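You operate a simulated robot arm through the tools that you are given. There is no shell and no other tool. Be economical: measure what you need, move in short steps, check, and stop when the job is done.

The job below is to be done with a simulated robot arm. You get a single attempt, and the scene is never put back.

JOB
Clamp the green-banded carton, press the green-grip lid on it and open the clamp.
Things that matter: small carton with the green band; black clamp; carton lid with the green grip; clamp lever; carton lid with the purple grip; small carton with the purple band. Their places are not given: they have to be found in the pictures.

It is judged by the outcome, as a careful person would: the job done as asked, and still so three seconds after it is handed in. It fails if anything else is knocked over, pushed out of place, dropped, spilled or broken. Lids that push on must go on centred and level and be pressed home; caps that screw on are set level and turned clockwise until they are tight.

ROBOT AND FRAMES
A 7-joint arm with a two-finger parallel gripper, fixed in place. Base frame: the origin is at the foot of the arm, x ahead of it, y to its left, z up; the work surface is at about z = 0.85. Units: m, rad, N and s.
With the tool pointing down near the work surface it reaches from about 0.3 to 0.7 m from the base axis. Its first joint turns from -1.152 to 1.152 rad. Payload 1.57 kg.
The TCP is the grasp point between the finger pads, 0.03 m short of the fingertips. In the tool frame z runs along the fingers and y along their closing line. The gripper opens to 0.11 m. The fingers are 0.024 m wide and 0.012 m thick; the gripper's body (0.048 by 0.112 m) begins 0.078 m behind the TCP.
Orientation is that of the tool frame in the base frame, as a unit quaternion [x, y, z, w]. With the fingers straight down and closing along the base's y, the tool's x points along the base's -x, its y along +y and its z along -z.

CONTROLS
- The arm moves only by the tool step_arm. Its argument "increments" is a list that holds one entry, the list of rows, each a list of 7 numbers: the turn, a rotation vector about the tool's x, y, z in degrees, then the shift along the tool's x, y, z in m, then the finger opening in m, from 0 to 0.11. In form: [[[wx, wy, wz, x, y, z, hand], ...]]. A call has 1 to 10 rows; each row shifts and turns the commanded pose from where the row before left it, along the tool's axes as they then stand. A row lasts 0.2 s, in which the tool goes at most 0.05 m and 0.15 rad; a call with a longer step from one row to the next is refused whole, and so is a gripper value outside its range. Where a pose cannot be reached the arm comes as near as it can. A force on the tool above 80 N (or 10 N above the force at the start of the call, whichever is more), or a blocked arm, ends the call early, and 0.2 s more pass. The fingers move at their own pace (about 0.108 m/s each) and stop on an object; they squeeze with about 43 N. The grip force told is the motor's: it shows also when the fingers shut on nothing. Time passes only in rows, and 0.2 s behind the last, so rows that do not move let the fingers close. It gives the time, the measured TCP pose, the force on the tool (base axes), the opening and the grip force at its end, in the units of the frame above (readings bear some noise), and new pictures: "views" is both (left out), scene, wrist or none.
- Cameras (640 x 400 px; columns grow to the right, rows downward): "scene" is fixed at [0.161, -0.3882, 1.3976]; the picture's right is [0.71, -0.70, 0.00], its down [-0.41, -0.41, -0.81] and it looks along [0.57, 0.58, -0.58] (base axes); focal length 342 px, centre (320, 200). "wrist" rides on the gripper at [-0.036, 0, -0.08] in the tool frame; the picture's right is [0.00, -1.00, 0.00], its down [0.97, 0.00, -0.24] and it looks along [0.24, 0.00, 0.97] (tool axes); focal length 218 px, centre (320, 200).
- point_at(camera, pixels): there is no depth. For up to 12 entries [column, row, z] of the newest picture of that camera ("zoom" is the newest enlarged one), the place [x, y] in the base frame at which the ray of that pixel passes the height z, good to about 0.002 m, but the place of the scene camera against the robot may be out by one fixed shift of up to 0.025 m in any direction. It takes no simulated time.
- zoom(camera, box): a new picture of the part [left, top, right, bottom] of that camera's present view, enlarged. It takes no simulated time.
- close_job(): hands the job in; it is judged then, once.

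Go step by step. Measure first, check grasps and placings, and put right what went wrong. The budget is 80 turns and 120 pictures, counting those below and the enlarged ones. Unless the task says otherwise, let go and move clear before handing in, and close with one line.

The tools are called as name(argument=value, ...) on one line, values as JSON. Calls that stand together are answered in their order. step_arm: Moves the arm, as the interface text tells. Its arguments: {"type":"object","properties":{"increments":{"type":"array"},"views":{"type":"string","enum":["both","scene","wrist","none"]}},"required":["increments"]} The other tools are called the same way: point_at (camera, pixels) gives the place at which the rays of pixels pass given heights; zoom (camera, box) takes an enlarged picture of a part of a camera's view; close_job () hands the job in.

At the start:

```text
time: 0.0
position: [0.4642, 0.0665, 1.1053]
tool_rot: [0.0, 1.0, 0.0, 0.0]
force: [-0.3, -0.2, 1.1]
width: 0.1101
grip_force: 0.0
```

scene: 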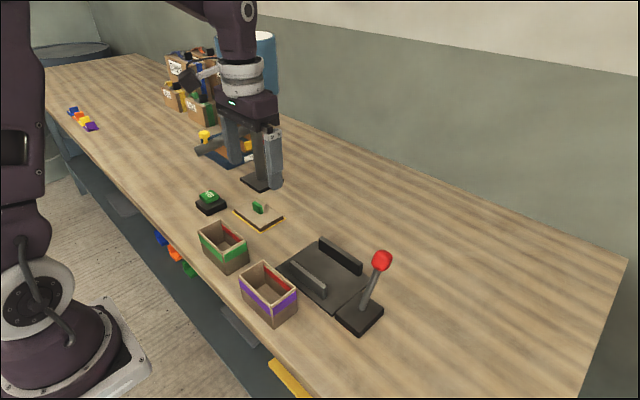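
wrist: 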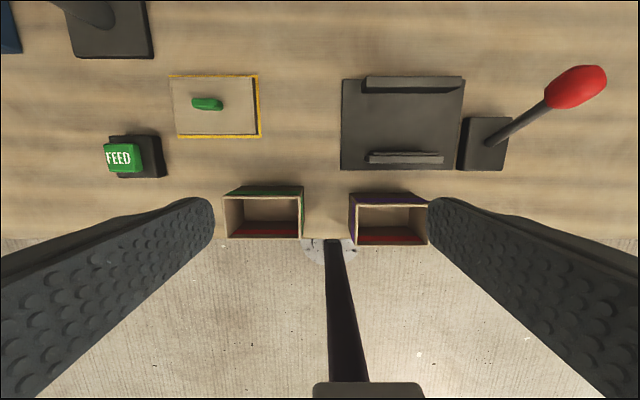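

The pictures show the green carton near scene (222,247), the purple one near (268,293), the clamp plate with two jaws near (325,275), its lever with a red knob at (382,260), and the green-grip lid at (258,215). I'll enlarge these and measure them.

zoom(camera="scene", box=[180, 170, 420, 340])

zoom(camera="wrist", box=[140, 50, 620, 250])

point_at(camera="wrist", pixels=[[223, 197, 0.93], [303, 195, 0.93], [229, 238, 0.93], [302, 238, 0.93], [342, 80, 0.86], [342, 168, 0.86], [459, 170, 0.86], [463, 80, 0.86], [191, 103, 0.88], [223, 106, 0.88], [175, 137, 0.86], [261, 76, 0.86]])

```text
2.35 times, centred on (300, 255) of scene
```

zoom: 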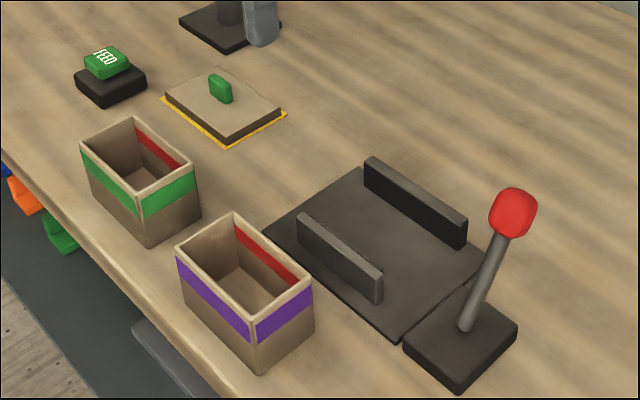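

```text
1.33 times, centred on (380, 150) of wrist
```

zoom: 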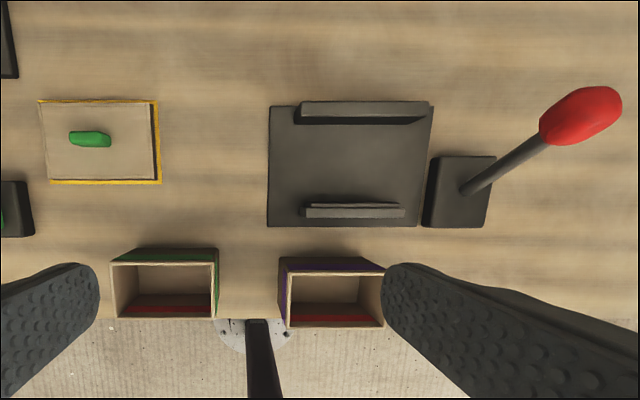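

```text
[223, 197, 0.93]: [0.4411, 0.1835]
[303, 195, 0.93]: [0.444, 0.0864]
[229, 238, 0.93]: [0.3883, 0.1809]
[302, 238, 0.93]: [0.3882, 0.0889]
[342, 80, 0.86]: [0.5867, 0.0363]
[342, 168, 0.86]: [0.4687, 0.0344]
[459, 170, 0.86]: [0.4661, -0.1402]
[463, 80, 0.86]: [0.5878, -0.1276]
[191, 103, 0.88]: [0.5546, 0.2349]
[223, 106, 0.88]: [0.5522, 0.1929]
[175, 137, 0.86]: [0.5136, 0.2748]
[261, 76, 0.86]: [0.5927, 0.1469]
```

The wrist view shows the clamp plate at about x 0.47–0.59, y −0.13–0.035, with the lever beyond it at −y. Next I move above the clamp and lever to triangulate heights and see which way the lever leans.

step_arm(increments=[[[0, 0, 0, -0.01, -0.04, 0, 0.11], [0, 0, 0, -0.01, -0.04, 0, 0.11], [0, 0, 0, -0.01, -0.04, 0, 0.11], [0, 0, 0, -0.01, -0.04, 0, 0.11], [0, 0, 0, 0, 0, 0, 0.11]]])

```text
time: 1.2
position: [0.5074, -0.0939, 1.105]
tool_rot: [-0.001, 1.0, 0.001, 0.0]
force: [-0.2, -0.6, 0.3]
width: 0.1101
grip_force: 0.1
```

scene: 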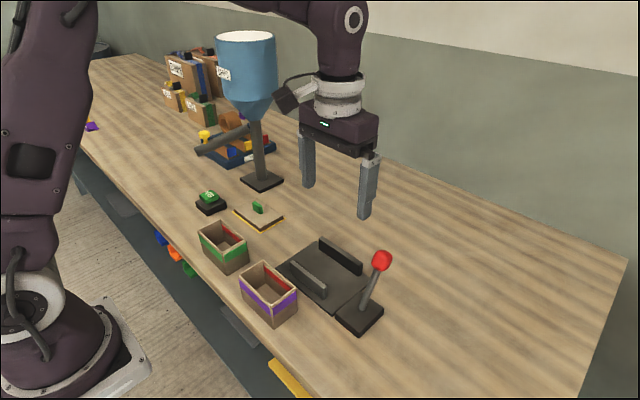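
wrist: 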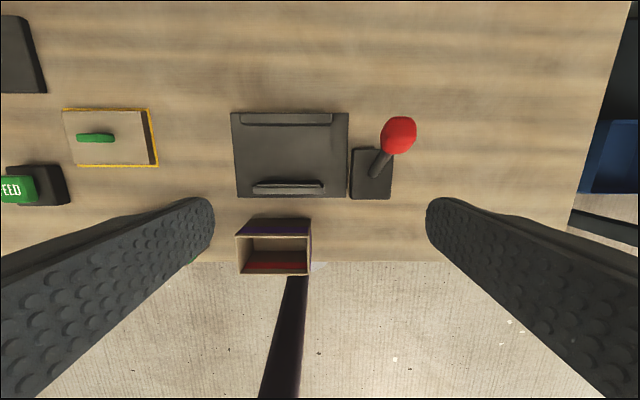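

The knob triangulates to about (0.553, −0.169, 0.969) with its base near x 0.506, so the lever leans toward +x. I zoom on the clamp and the purple carton for jaw and carton details.

zoom(camera="wrist", box=[220, 90, 430, 290])

zoom(camera="scene", box=[270, 220, 410, 340])

```text
2.00 times, centred on (325, 190) of wrist
```

zoom: 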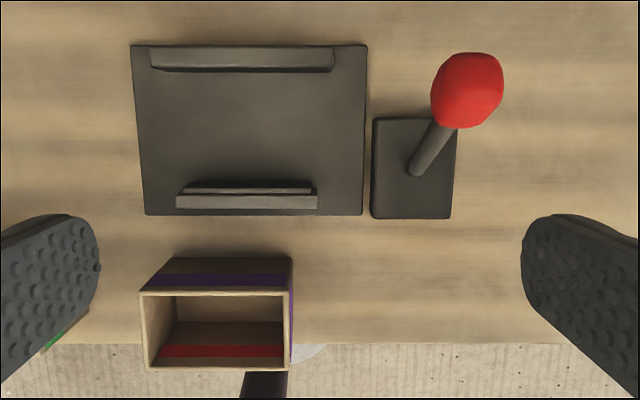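

```text
3.33 times, centred on (340, 280) of scene
```

zoom: 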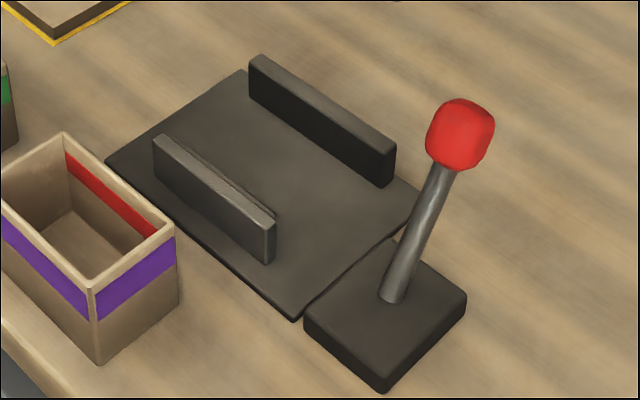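

The rim is at about z 0.905 and the carton about 0.061 (x) by 0.10 (y), so I'll grip across x, just above the jaws (tops about 0.89). I turn the tool −90° about its z so the fingers close along x, with the camera on the +y side.

step_arm(increments=[[[0, 0, -8.5, 0, 0, 0, 0.11], [0, 0, -8.5, 0, 0, 0, 0.11], [0, 0, -8.5, 0, 0, 0, 0.11], [0, 0, -8.5, 0, 0, 0, 0.11], [0, 0, -8.5, 0, 0, 0, 0.11], [0, 0, -8.5, 0, 0, 0, 0.11], [0, 0, -8.5, 0, 0, 0, 0.11], [0, 0, -8.5, 0, 0, 0, 0.11], [0, 0, -8.5, 0, 0, 0, 0.11], [0, 0, -8.5, 0, 0, 0, 0.11]]], views="none")

step_arm(increments=[[[0, 0, -5, 0, 0, 0, 0.11], [0, 0, 0, -0.045, 0.022, 0, 0.11], [0, 0, 0, -0.045, 0.022, 0, 0.11], [0, 0, 0, -0.045, 0.022, 0, 0.11], [0, 0, 0, -0.045, 0.022, 0, 0.11], [0, 0, 0, -0.02, 0.02, 0.02, 0.11], [0, 0, 0, 0, 0, 0.03, 0.11], [0, 0, 0, 0, 0, 0, 0.11]]])

```text
time: 3.4
position: [0.5061, -0.0933, 1.1059]
tool_rot: [-0.677, 0.736, 0.0, -0.001]
force: [0.1, -0.4, 1.1]
width: 0.1098
grip_force: 0.1
```

```text
time: 5.2
position: [0.3965, 0.1055, 1.0553]
tool_rot: [-0.707, 0.707, 0.0, 0.0]
force: [0.1, -0.4, 0.2]
width: 0.1098
grip_force: 0.0
```

scene: 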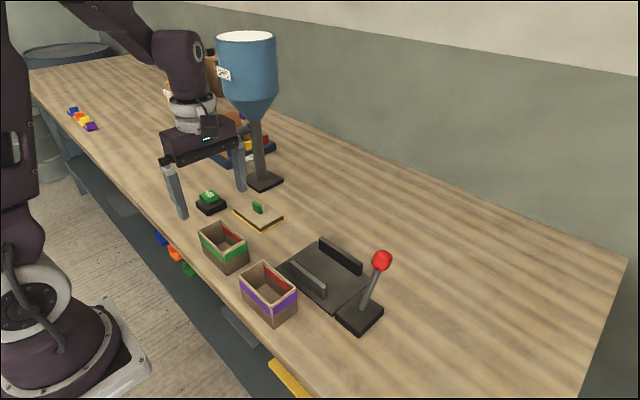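
wrist: 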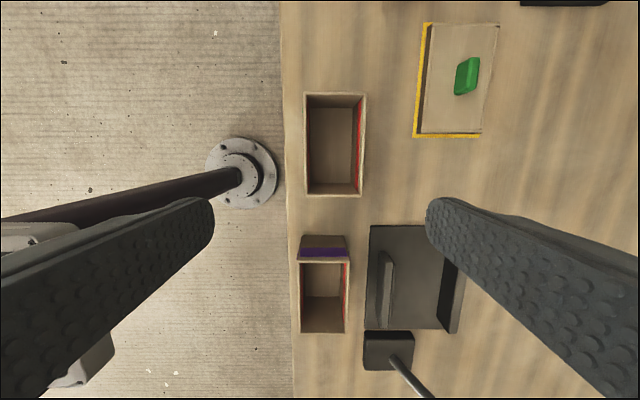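

The turn worked: the wrist picture's right is now +x and up is +y. The green carton shows at columns 304–365, rows 92–197, so I zoom on it and the lid.

zoom(camera="wrist", box=[270, 70, 430, 220])

zoom(camera="wrist", box=[390, 0, 530, 150])

zoom(camera="scene", box=[185, 180, 305, 280])

```text
2.67 times, centred on (350, 145) of wrist
```

zoom: 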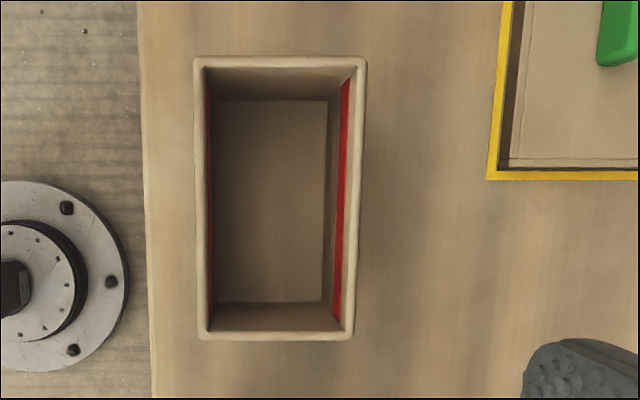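

```text
2.67 times, centred on (460, 75) of wrist
```

zoom: 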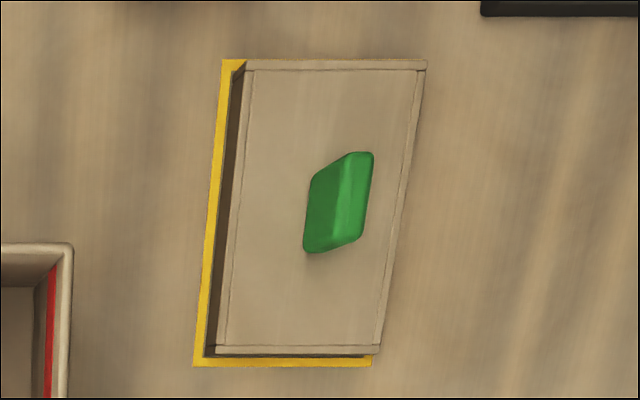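

```text
4.00 times, centred on (245, 230) of scene
```

zoom: 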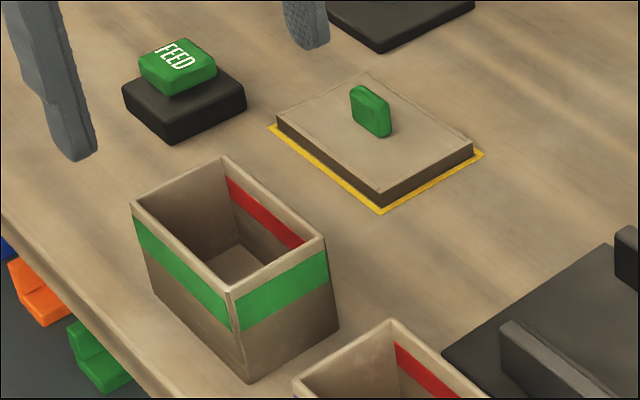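

Triangulating two wrist views puts the green carton's centre at about (0.410, 0.140), 0.061 by 0.103, rim z about 0.911. I move over it and go down partway, then look.

step_arm(increments=[[[0, 0, 0, -0.0345, -0.0135, 0, 0.11], [0, 0, 0, 0, 0, 0.045, 0.11], [0, 0, 0, 0, 0, 0.045, 0.11], [0, 0, 0, 0, 0, 0, 0.11]]])

```text
time: 6.2
position: [0.4103, 0.1407, 0.9663]
tool_rot: [0.708, -0.707, 0.0, 0.0]
force: [-0.1, -0.6, 0.0]
width: 0.11
grip_force: 0.0
```

scene: 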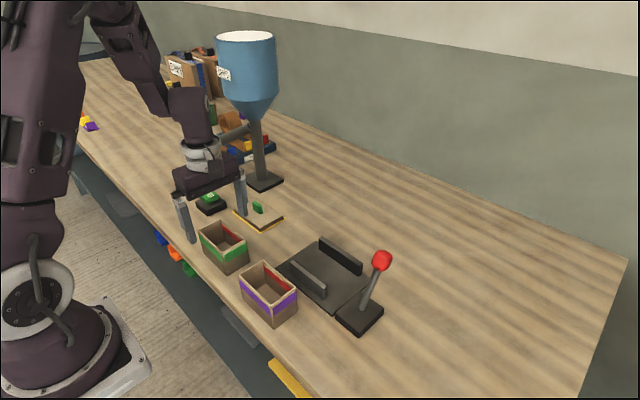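
wrist: 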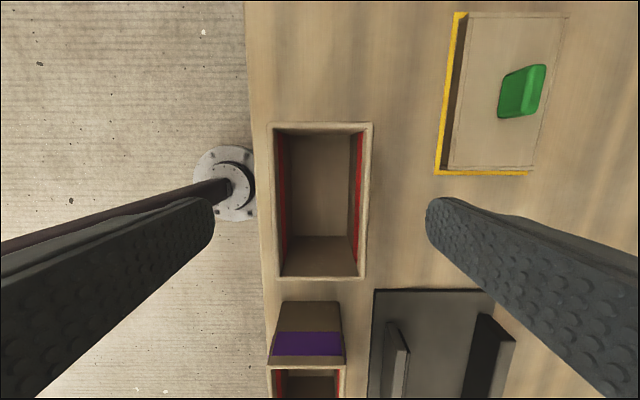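

The carton is centred between the fingers (columns 266–373 about 320). I go down to TCP z 0.919, so the tips sit about 22 mm below the rim, and close.

step_arm(increments=[[[0, 0, 0, 0, 0, 0.0237, 0.11], [0, 0, 0, 0, 0, 0.0237, 0.11], [0, 0, 0, 0, 0, 0, 0.075], [0, 0, 0, 0, 0, 0, 0.058], [0, 0, 0, 0, 0, 0, 0.055], [0, 0, 0, 0, 0, 0, 0.055]]], views="both")

```text
time: 7.6
position: [0.4086, 0.1396, 0.9185]
tool_rot: [-0.707, 0.707, 0.001, 0.0]
force: [-0.1, -0.6, -0.8]
width: 0.0589
grip_force: 43.0
```

scene: 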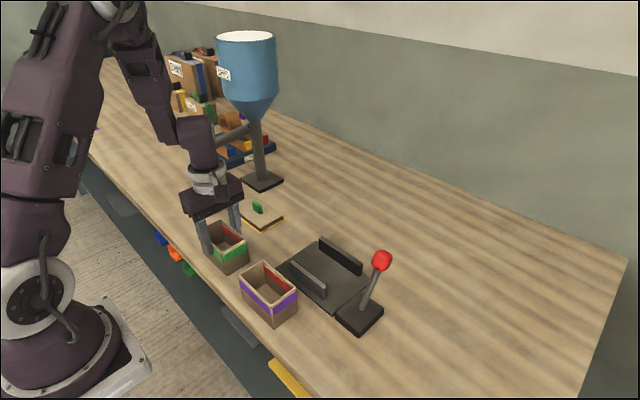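
wrist: 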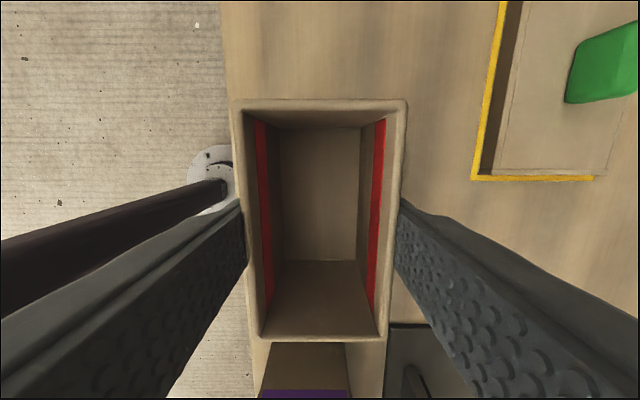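

The carton is held (width 0.0589, grip 43 N). Before moving it, I locate the jaws in the scene picture, using the carton rim's known place to find the camera's shift.

point_at(camera="scene", pixels=[[197.75, 230.75, 0.911], [220.75, 219.25, 0.911], [246.5, 239.25, 0.911], [222.5, 252.5, 0.911], [290.2, 261.1, 0.89], [326.8, 285.4, 0.89], [293.5, 260.2, 0.89], [318.7, 238.6, 0.89], [359.5, 265, 0.89], [362.8, 263.5, 0.89], [316, 241, 0.86], [329, 316, 0.86]])

step_arm(increments=[[[0, 0, 0, 0, 0, -0.03, 0.055], [0, 0, 0, 0, 0, -0.04, 0.055], [0, 0, 0, 0, 0, -0.03, 0.055], [0, 0, 0, 0, 0, 0, 0.055]]], views="both")

```text
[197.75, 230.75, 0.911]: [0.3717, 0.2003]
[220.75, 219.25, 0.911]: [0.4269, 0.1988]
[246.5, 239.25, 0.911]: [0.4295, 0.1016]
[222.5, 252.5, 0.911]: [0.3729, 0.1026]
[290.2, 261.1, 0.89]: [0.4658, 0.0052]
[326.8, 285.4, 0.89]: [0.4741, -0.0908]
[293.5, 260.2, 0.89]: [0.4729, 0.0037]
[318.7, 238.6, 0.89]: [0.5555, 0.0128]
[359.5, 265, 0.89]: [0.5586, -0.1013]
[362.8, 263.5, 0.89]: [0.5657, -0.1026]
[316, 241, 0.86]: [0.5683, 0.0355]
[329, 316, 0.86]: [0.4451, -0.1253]
```

```text
time: 8.6
position: [0.4102, 0.1446, 1.02]
tool_rot: [0.708, -0.706, 0.0, -0.001]
force: [0.4, -0.1, -0.4]
width: 0.059
grip_force: 42.8
```

scene: 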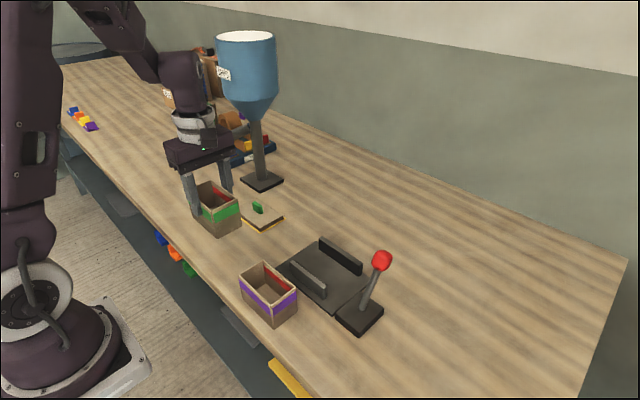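
wrist: 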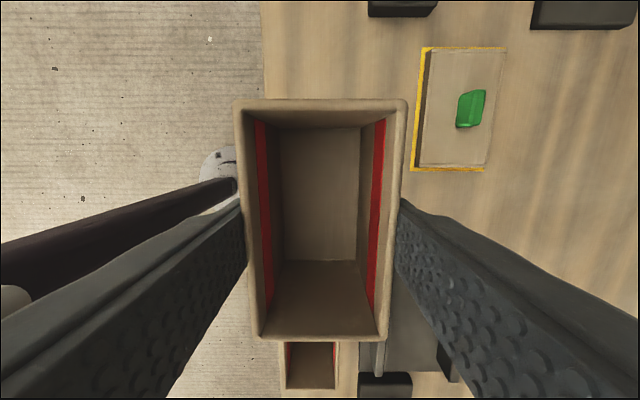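

Both cameras put the jaw gap's centre near (0.529, −0.052), with about 0.084 between the jaws. I carry the carton there at this height, then look.

step_arm(increments=[[[0, 0, 0, 0.0384, -0.0238, 0, 0.055], [0, 0, 0, 0.0384, -0.0238, 0, 0.055], [0, 0, 0, 0.0384, -0.0238, 0, 0.055], [0, 0, 0, 0.0384, -0.0238, 0, 0.055], [0, 0, 0, 0.0384, -0.0238, 0, 0.055], [0, 0, 0, 0, 0, 0.02, 0.055], [0, 0, 0, 0, 0, 0, 0.055], [0, 0, 0, 0, 0, 0, 0.055]]], views="both")

zoom(camera="scene", box=[250, 160, 410, 340])

```text
time: 10.4
position: [0.5266, -0.0515, 0.9975]
tool_rot: [0.707, -0.707, -0.001, 0.0]
force: [0.4, 0.0, 0.0]
width: 0.0586
grip_force: 43.5
```

scene: 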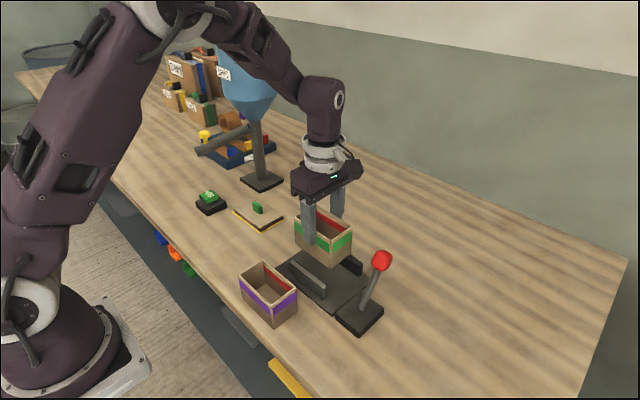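
wrist: 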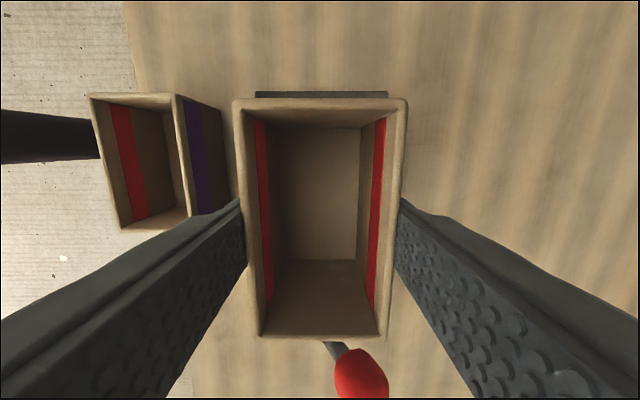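

```text
2.22 times, centred on (330, 250) of scene
```

zoom: 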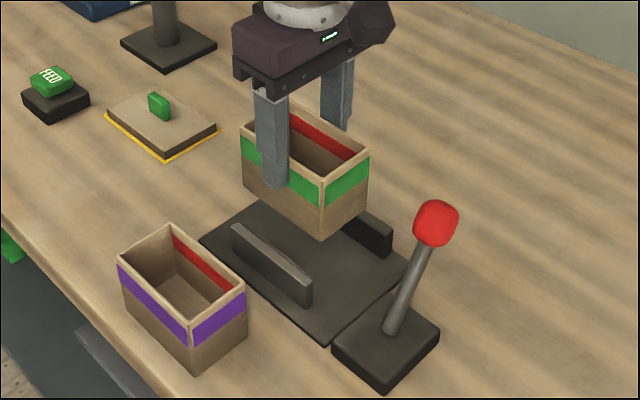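

The plate's far edge (columns 255–388) is centred under the carton, so x is good, and in the scene zoom the carton hangs over the gap. I lower it into the gap and check just above the plate.

step_arm(increments=[[[0, 0, 0, 0, 0, 0.03, 0.055], [0, 0, 0, 0, 0, 0.025, 0.055], [0, 0, 0, 0, 0, 0, 0.055], [0, 0, 0, 0, 0, 0, 0.055]]], views="none")

zoom(camera="scene", box=[260, 180, 400, 340])

```text
time: 11.4
position: [0.5286, -0.0503, 0.944]
tool_rot: [0.707, -0.707, -0.001, 0.0]
force: [0.0, 0.8, -0.7]
width: 0.0589
grip_force: 42.5
```

```text
2.50 times, centred on (330, 260) of scene
```

zoom: 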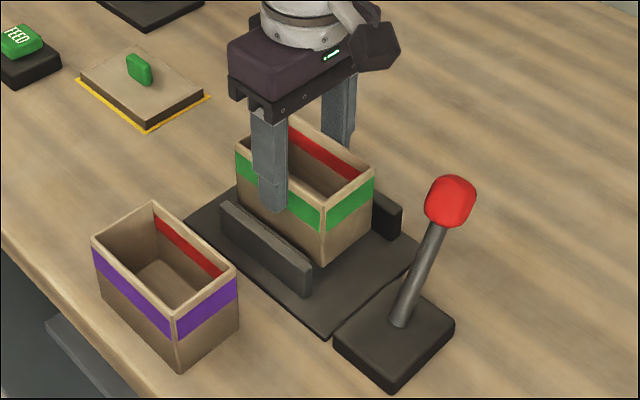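

The carton is between the jaws. I lower it in small steps until the force shows it touching the plate.

step_arm(increments=[[[0, 0, 0, 0, 0, 0.005, 0.055], [0, 0, 0, 0, 0, 0.005, 0.055], [0, 0, 0, 0, 0, 0.003, 0.055], [0, 0, 0, 0, 0, 0, 0.055]]], views="none")

```text
time: 12.4
position: [0.5288, -0.0509, 0.9284]
tool_rot: [0.707, -0.707, -0.001, 0.0]
force: [0.2, -0.9, -0.6]
width: 0.0588
grip_force: 42.6
```

step_arm(increments=[[[0, 0, 0, 0, 0, 0.002, 0.055], [0, 0, 0, 0, 0, 0.002, 0.055], [0, 0, 0, 0, 0, 0, 0.055]]], views="none")

zoom(camera="scene", box=[290, 200, 390, 310])

```text
time: 13.2
position: [0.5288, -0.0514, 0.926]
tool_rot: [-0.707, 0.707, 0.001, 0.0]
force: [0.5, 0.0, -0.3]
width: 0.0586
grip_force: 43.4
```

```text
3.64 times, centred on (340, 255) of scene
```

zoom: 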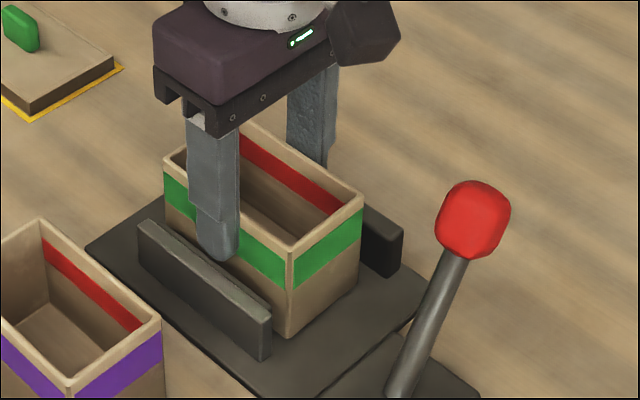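

No contact force yet at z 0.926. I keep lowering in 2 mm steps.

step_arm(increments=[[[0, 0, 0, 0, 0, 0.002, 0.055], [0, 0, 0, 0, 0, 0.002, 0.055], [0, 0, 0, 0, 0, 0, 0.055]]], views="none")

```text
time: 14.0
position: [0.5297, -0.0513, 0.9244]
tool_rot: [0.708, -0.707, 0.002, -0.002]
force: [-6.3, 3.7, 44.1]
width: 0.0587
grip_force: 43.4
```

The force rose to 44 N, so the carton is down. I ease off 2.5 mm in command and open the fingers slightly.

step_arm(increments=[[[0, 0, 0, 0, 0, -0.0025, 0.055], [0, 0, 0, 0, 0, 0, 0.055], [0, 0, 0, 0, 0, 0, 0.066], [0, 0, 0, 0, 0, 0, 0.078], [0, 0, 0, 0, 0, 0, 0.078]]])

zoom(camera="scene", box=[290, 200, 390, 310])

```text
time: 15.2
position: [0.5287, -0.0516, 0.923]
tool_rot: [0.707, -0.707, -0.001, 0.001]
force: [-0.8, -0.7, 0.2]
width: 0.0781
grip_force: 0.1
```

scene: 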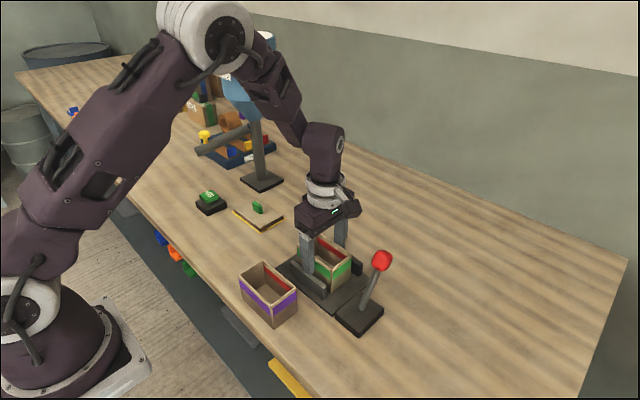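
wrist: 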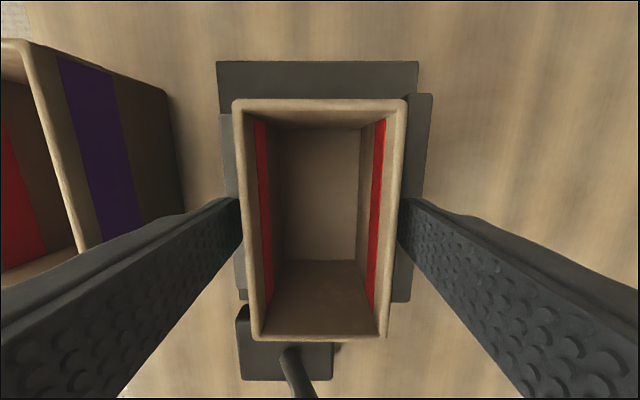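

```text
3.64 times, centred on (340, 255) of scene
```

zoom: 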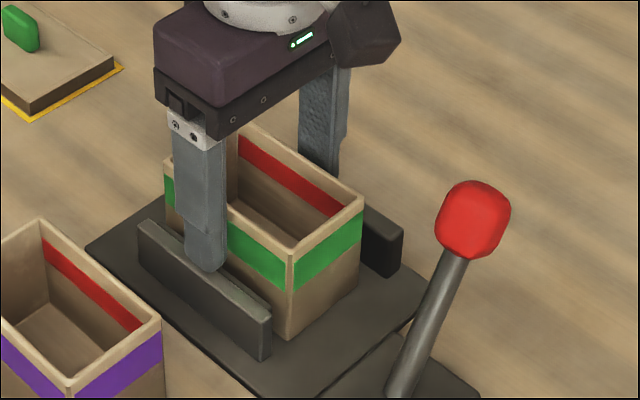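

The carton stands free in the gap. I rise straight up and move over the lever knob.

step_arm(increments=[[[0, 0, 0, 0, 0, -0.03, 0.078], [0, 0, 0, 0, 0, -0.045, 0.09], [0, 0, 0, 0, 0, -0.045, 0.1], [0, 0, 0, 0.038, -0.008, 0, 0.1], [0, 0, 0, 0.038, -0.008, 0, 0.1], [0, 0, 0, 0.0, 0, 0, 0.1], [0, 0, 0, 0, 0, 0, 0.1]]])

zoom(camera="wrist", box=[220, 100, 420, 350])

```text
time: 16.8
position: [0.5464, -0.1296, 1.044]
tool_rot: [0.707, -0.707, 0.0, 0.001]
force: [-0.5, 0.2, 0.3]
width: 0.1002
grip_force: 0.0
```

scene: 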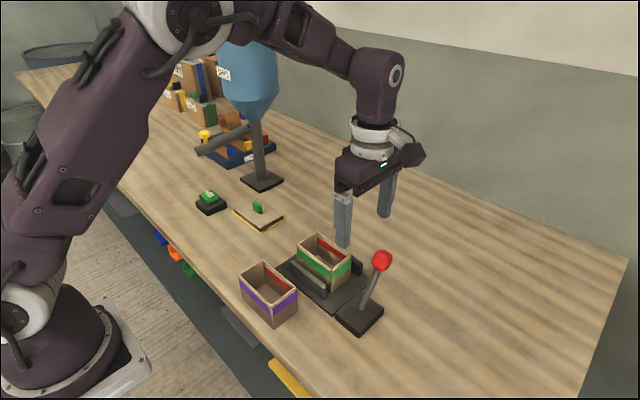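
wrist: 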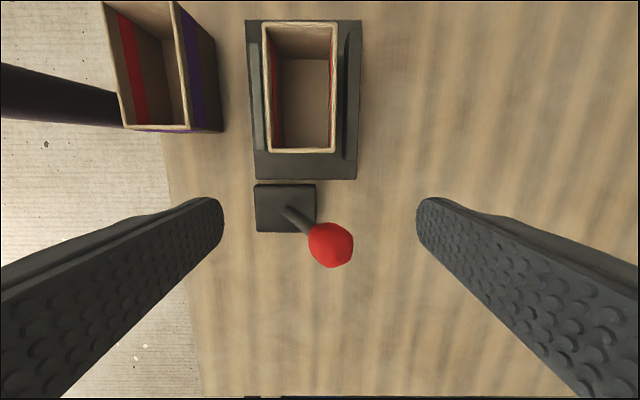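

```text
1.60 times, centred on (320, 225) of wrist
```

zoom: 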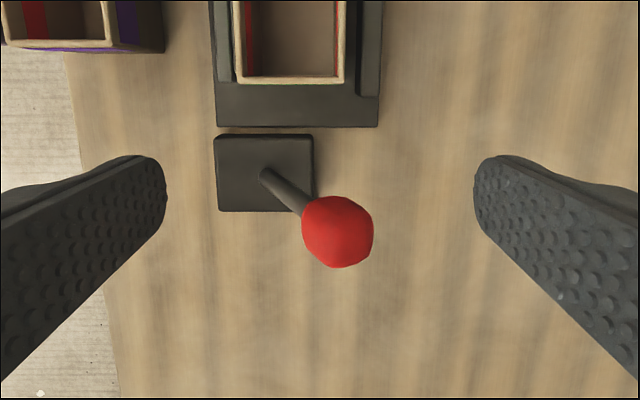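

The knob is at about (0.555, −0.172, 0.969) with its pivot at x 0.506, so it leans purely +x. I move over it, go down with the fingers straddling it and narrow them.

step_arm(increments=[[[0, 0, 0, 0.042, -0.008, 0, 0.1], [0, 0, 0, 0, 0, 0.035, 0.1], [0, 0, 0, 0, 0, 0.034, 0.1], [0, 0, 0, 0, 0, 0, 0.07], [0, 0, 0, 0, 0, 0, 0.048], [0, 0, 0, 0, 0, 0, 0.048]]])

zoom(camera="scene", box=[290, 180, 440, 350])

```text
time: 18.2
position: [0.5519, -0.1713, 0.976]
tool_rot: [0.708, -0.707, 0.0, 0.0]
force: [-1.3, -0.1, -0.2]
width: 0.0479
grip_force: 0.0
```

scene: 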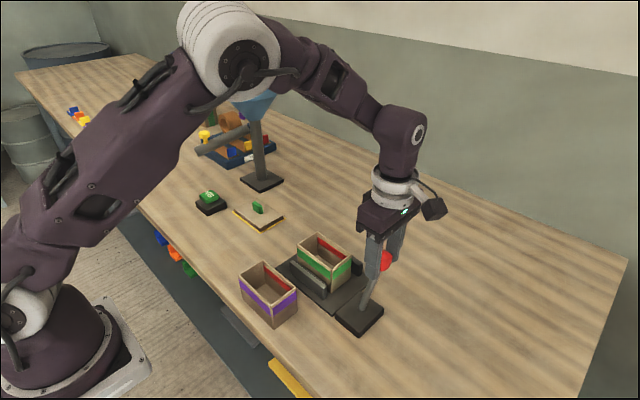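
wrist: 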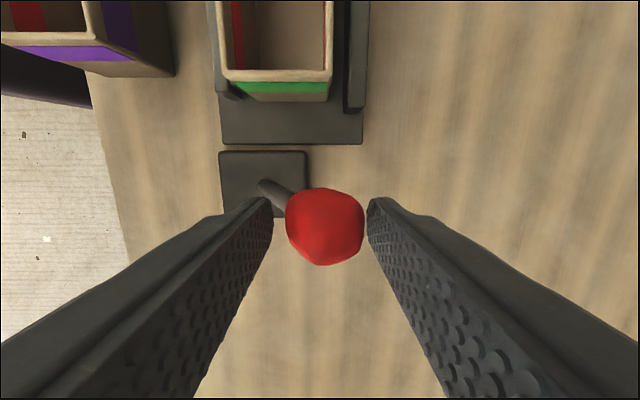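

```text
2.35 times, centred on (365, 265) of scene
```

zoom: 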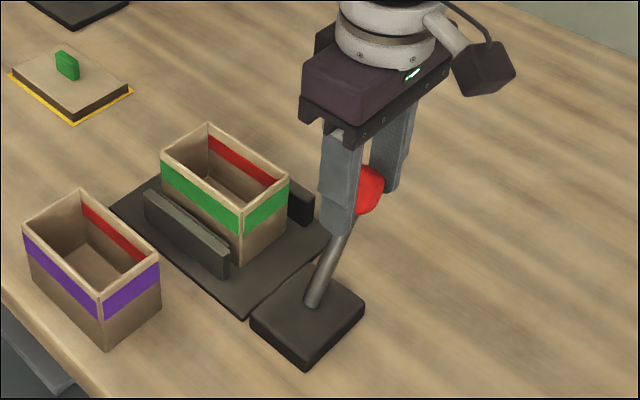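

The fingers straddle the knob (red at columns 286–365, between the tips). I push gently toward −x and watch the force.

step_arm(increments=[[[0, 0, 0, 0, 0.008, -0.001, 0.048], [0, 0, 0, 0, 0.008, -0.002, 0.048], [0, 0, 0, 0, 0.008, -0.002, 0.048], [0, 0, 0, 0, 0.008, -0.001, 0.048], [0, 0, 0, 0, 0, 0, 0.048]]])

```text
time: 19.4
position: [0.5203, -0.1691, 0.9803]
tool_rot: [-0.707, 0.707, 0.0, 0.0]
force: [0.6, -0.4, -1.0]
width: 0.0485
grip_force: 0.1
```

scene: 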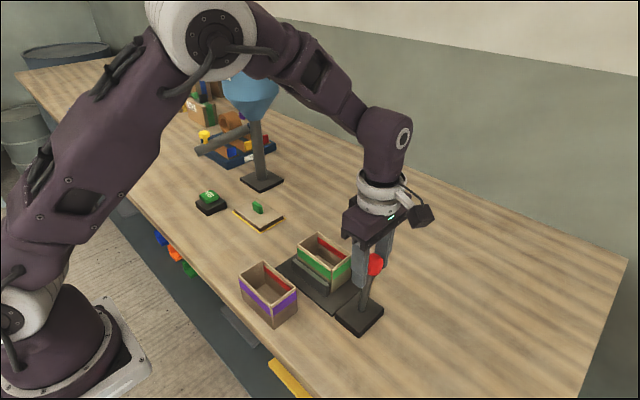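
wrist: 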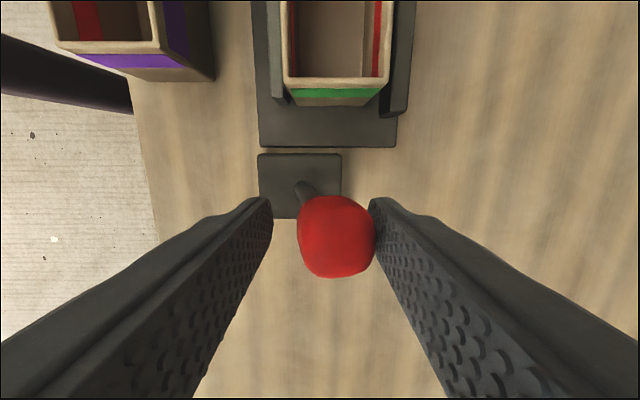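

The lever follows and the near jaw is advancing on the carton. I continue.

step_arm(increments=[[[0, 0, 0, 0, 0.008, 0, 0.048], [0, 0, 0, 0, 0.008, 0, 0.048], [0, 0, 0, 0, 0.008, 0.001, 0.048], [0, 0, 0, 0, 0.008, 0.001, 0.048], [0, 0, 0, 0, 0, 0, 0.048]]])

```text
time: 20.6
position: [0.4901, -0.1697, 0.9774]
tool_rot: [0.707, -0.707, 0.0, 0.001]
force: [0.1, 0.6, -0.1]
width: 0.0483
grip_force: 0.2
```

scene: 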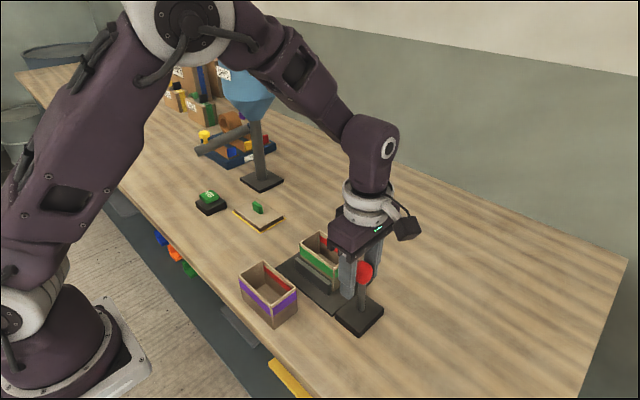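
wrist: 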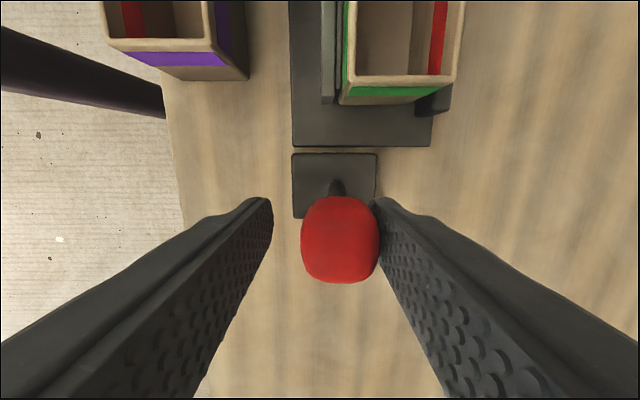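

The lever is near upright and the jaw is pushing the carton toward the far jaw. I continue pushing.

step_arm(increments=[[[0, 0, 0, 0, 0.008, 0, 0.048], [0, 0, 0, 0, 0.008, 0.001, 0.048], [0, 0, 0, 0, 0.008, 0.002, 0.048], [0, 0, 0, 0, 0, 0, 0.048]]])

zoom(camera="scene", box=[270, 200, 410, 350])

```text
time: 21.6
position: [0.4661, -0.1713, 0.976]
tool_rot: [0.708, -0.706, 0.001, 0.0]
force: [5.2, 0.7, 2.4]
width: 0.053
grip_force: 3.0
```

scene: 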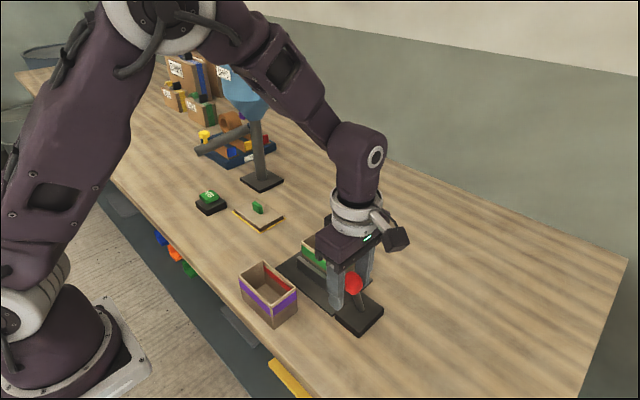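
wrist: 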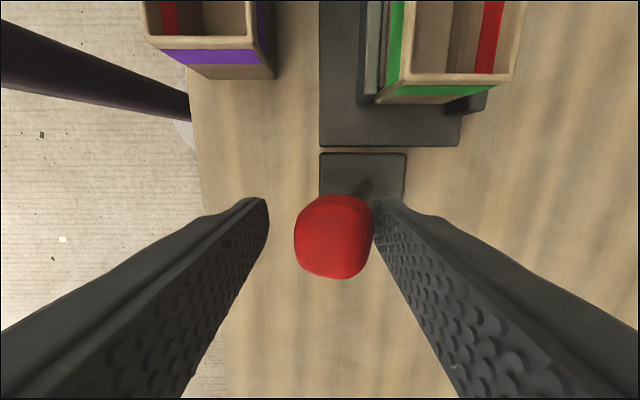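

```text
2.67 times, centred on (340, 275) of scene
```

zoom: 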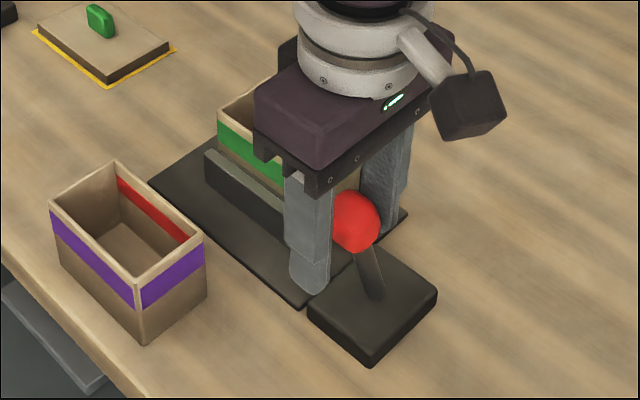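

Resistance begins (5 N on x, fingers pressed to 0.053). I push a bit further to see whether there's a stop or a latch.

step_arm(increments=[[[0, 0, 0, 0, 0.006, 0.001, 0.042], [0, 0, 0, 0, 0.006, 0.002, 0.036], [0, 0, 0, 0, 0, 0, 0.034], [0, 0, 0, 0, 0, 0, 0.034]]])

zoom(camera="scene", box=[270, 200, 410, 350])

```text
time: 22.6
position: [0.4568, -0.1705, 0.9728]
tool_rot: [0.708, -0.706, 0.004, -0.003]
force: [32.7, 7.4, 11.6]
width: 0.063
grip_force: 16.4
```

scene: 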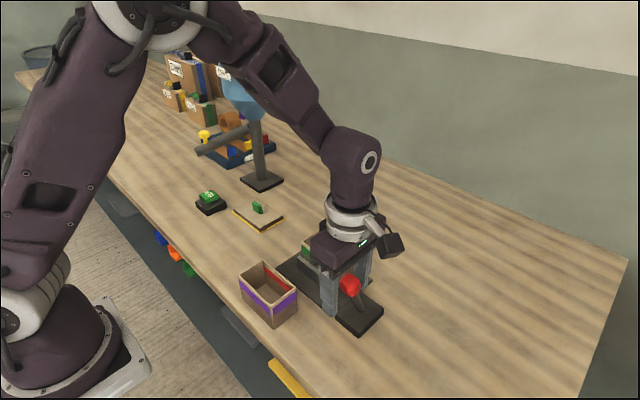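
wrist: 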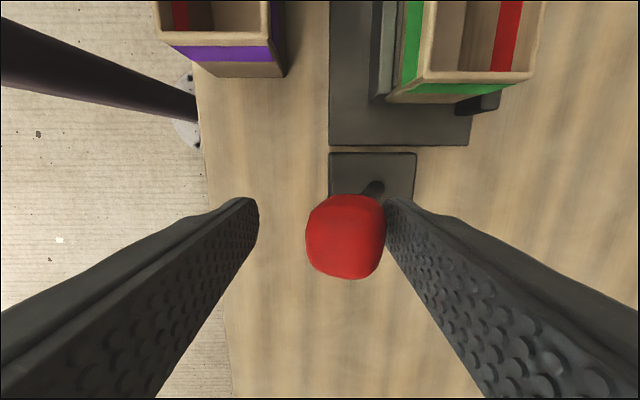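

```text
2.67 times, centred on (340, 275) of scene
```

zoom: 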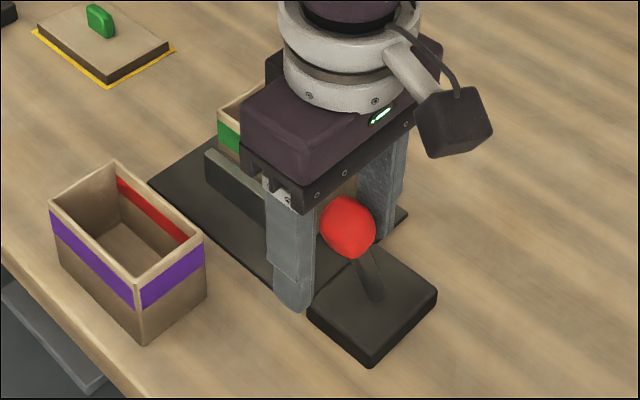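

The knob no longer moves at 33 N, so the clamp is closed. I relax, centre on the knob, open and rise, then check it holds.

step_arm(increments=[[[0, 0, 0, 0, -0.008, -0.001, 0.06], [0, 0, 0, 0, -0.008, -0.001, 0.08], [0, 0, 0, 0, 0, -0.001, 0.09], [0, 0, 0, 0, 0, -0.045, 0.09], [0, 0, 0, 0, 0, -0.045, 0.09], [0, 0, 0, -0.03, 0, -0.03, 0.09], [0, 0, 0, 0, 0, 0, 0.09]]])

zoom(camera="wrist", box=[240, 0, 480, 240])

zoom(camera="scene", box=[270, 200, 410, 350])

```text
time: 24.2
position: [0.4719, -0.1384, 1.0966]
tool_rot: [-0.707, 0.707, 0.0, -0.001]
force: [-0.1, 0.8, 0.3]
width: 0.0903
grip_force: 0.0
```

scene: 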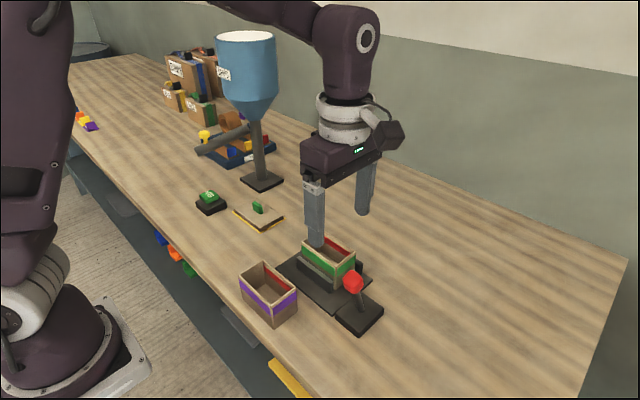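
wrist: 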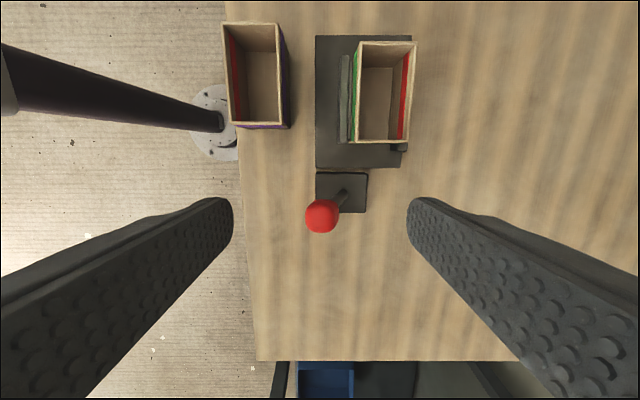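

```text
1.67 times, centred on (360, 120) of wrist
```

zoom: 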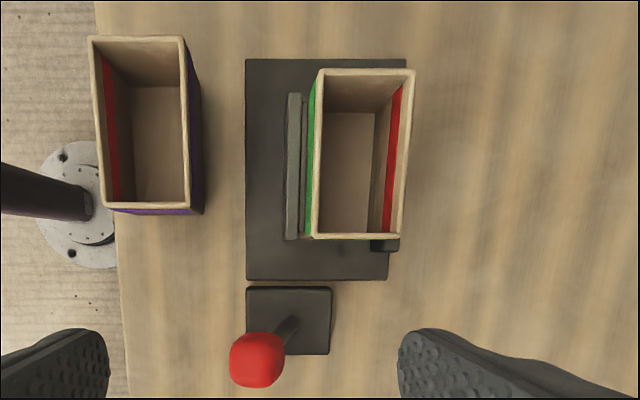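

```text
2.67 times, centred on (340, 275) of scene
```

zoom: 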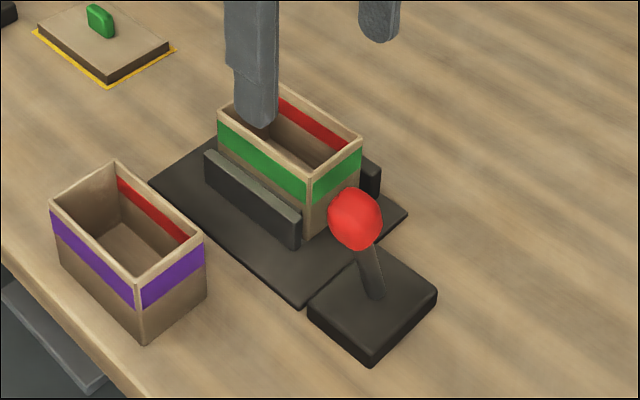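

The clamp holds: the lever stays over toward −x and the carton is gripped between the jaws. I go over toward the lid to measure it.

step_arm(increments=[[[0, 0, 0, -0.044, -0.0116, 0, 0.09], [0, 0, 0, -0.044, -0.0116, 0, 0.09], [0, 0, 0, -0.044, -0.0116, 0, 0.09], [0, 0, 0, -0.044, -0.0116, 0, 0.09], [0, 0, 0, -0.044, -0.0116, 0, 0.09], [0, 0, 0, -0.044, -0.0116, 0, 0.09], [0, 0, 0, -0.044, -0.0116, 0.03, 0.08], [0, 0, 0, 0, 0, 0.03, 0.07], [0, 0, 0, 0, 0, 0, 0.07]]])

zoom(camera="wrist", box=[230, 50, 410, 230])

```text
refused: row 7 steps farther than a row can; nothing moved
```

```text
2.22 times, centred on (320, 140) of wrist
```

zoom: 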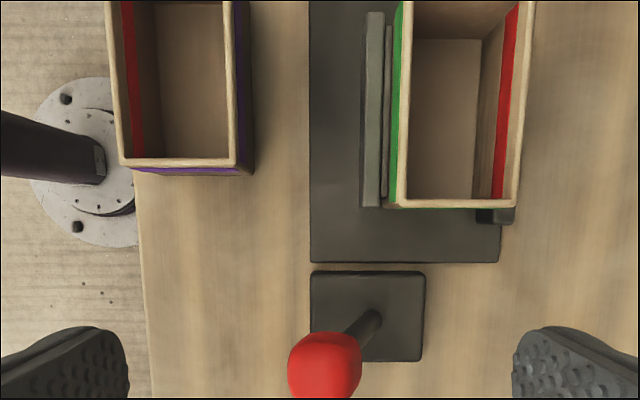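

One row was too long, so nothing moved. I first stop above the clamped carton to measure it while nothing blocks the view.

step_arm(increments=[[[0, 0, 0, -0.0295, -0.0233, 0, 0.09], [0, 0, 0, -0.0295, -0.0233, 0, 0.09], [0, 0, 0, -0.0295, -0.0234, 0, 0.09], [0, 0, 0, 0, 0, 0, 0.09], [0, 0, 0, 0, 0, 0, 0.09]]], views="wrist")

zoom(camera="wrist", box=[250, 80, 390, 220])

```text
time: 25.4
position: [0.5427, -0.0479, 1.0957]
tool_rot: [-0.706, 0.708, -0.001, 0.0]
force: [0.0, -0.5, -0.4]
width: 0.09
grip_force: 0.0
```

wrist: 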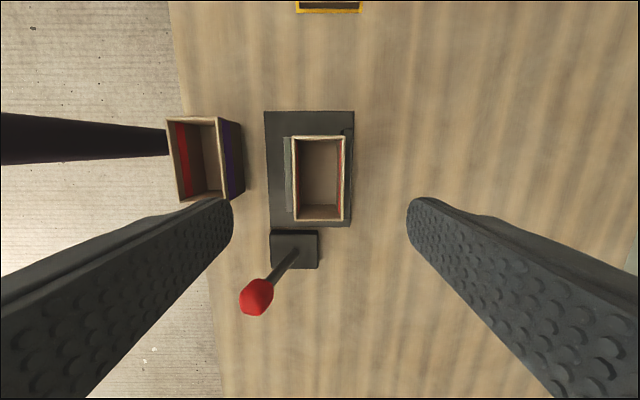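

```text
2.86 times, centred on (320, 150) of wrist
```

zoom: 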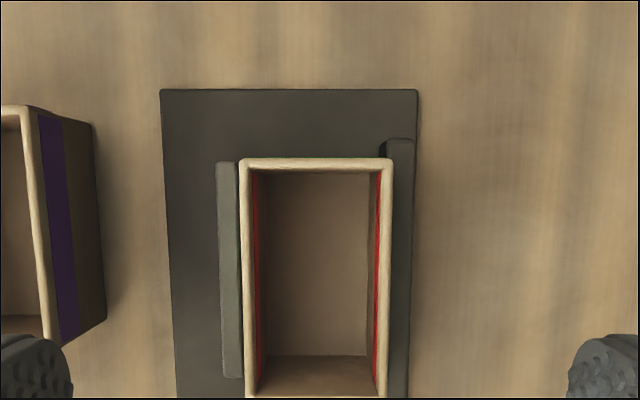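

The carton sits square at centre about (0.541, −0.051), 0.061 by 0.102. Now I move to the lid.

step_arm(increments=[[[0, 0, 0, -0.0436, -0.002, 0, 0.08], [0, 0, 0, -0.0436, -0.002, 0, 0.08], [0, 0, 0, -0.0436, -0.002, 0, 0.07], [0, 0, 0, -0.0436, -0.002, 0, 0.07], [0, 0, 0, -0.0436, -0.002, 0, 0.07], [0, 0, 0, 0, 0, 0.04, 0.06], [0, 0, 0, 0, 0, 0.03, 0.06], [0, 0, 0, 0, 0, 0, 0.06]]])

zoom(camera="wrist", box=[240, 50, 400, 220])

```text
time: 27.2
position: [0.5516, 0.1673, 1.0245]
tool_rot: [0.707, -0.707, -0.001, -0.001]
force: [0.1, 0.0, 0.1]
width: 0.0598
grip_force: 0.1
```

scene: 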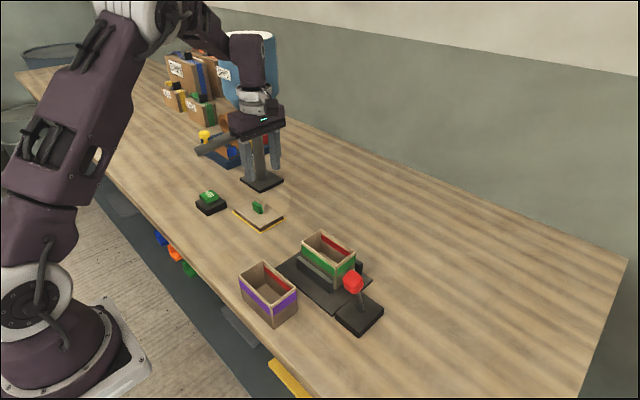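
wrist: 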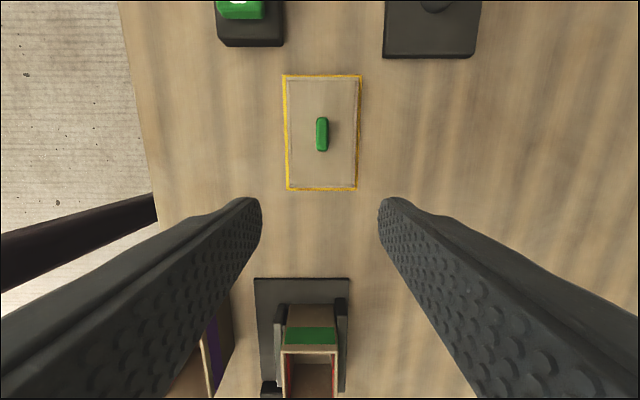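

```text
2.35 times, centred on (320, 135) of wrist
```

zoom: 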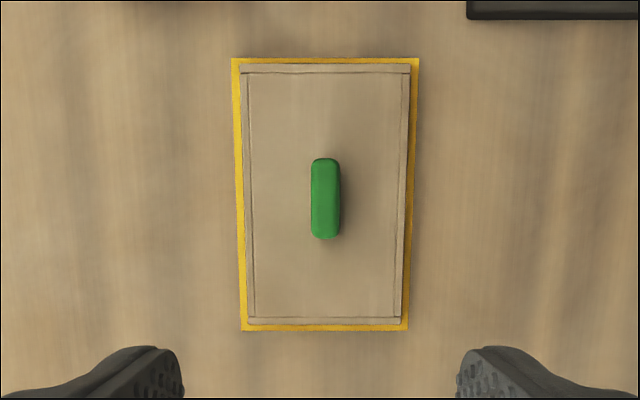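

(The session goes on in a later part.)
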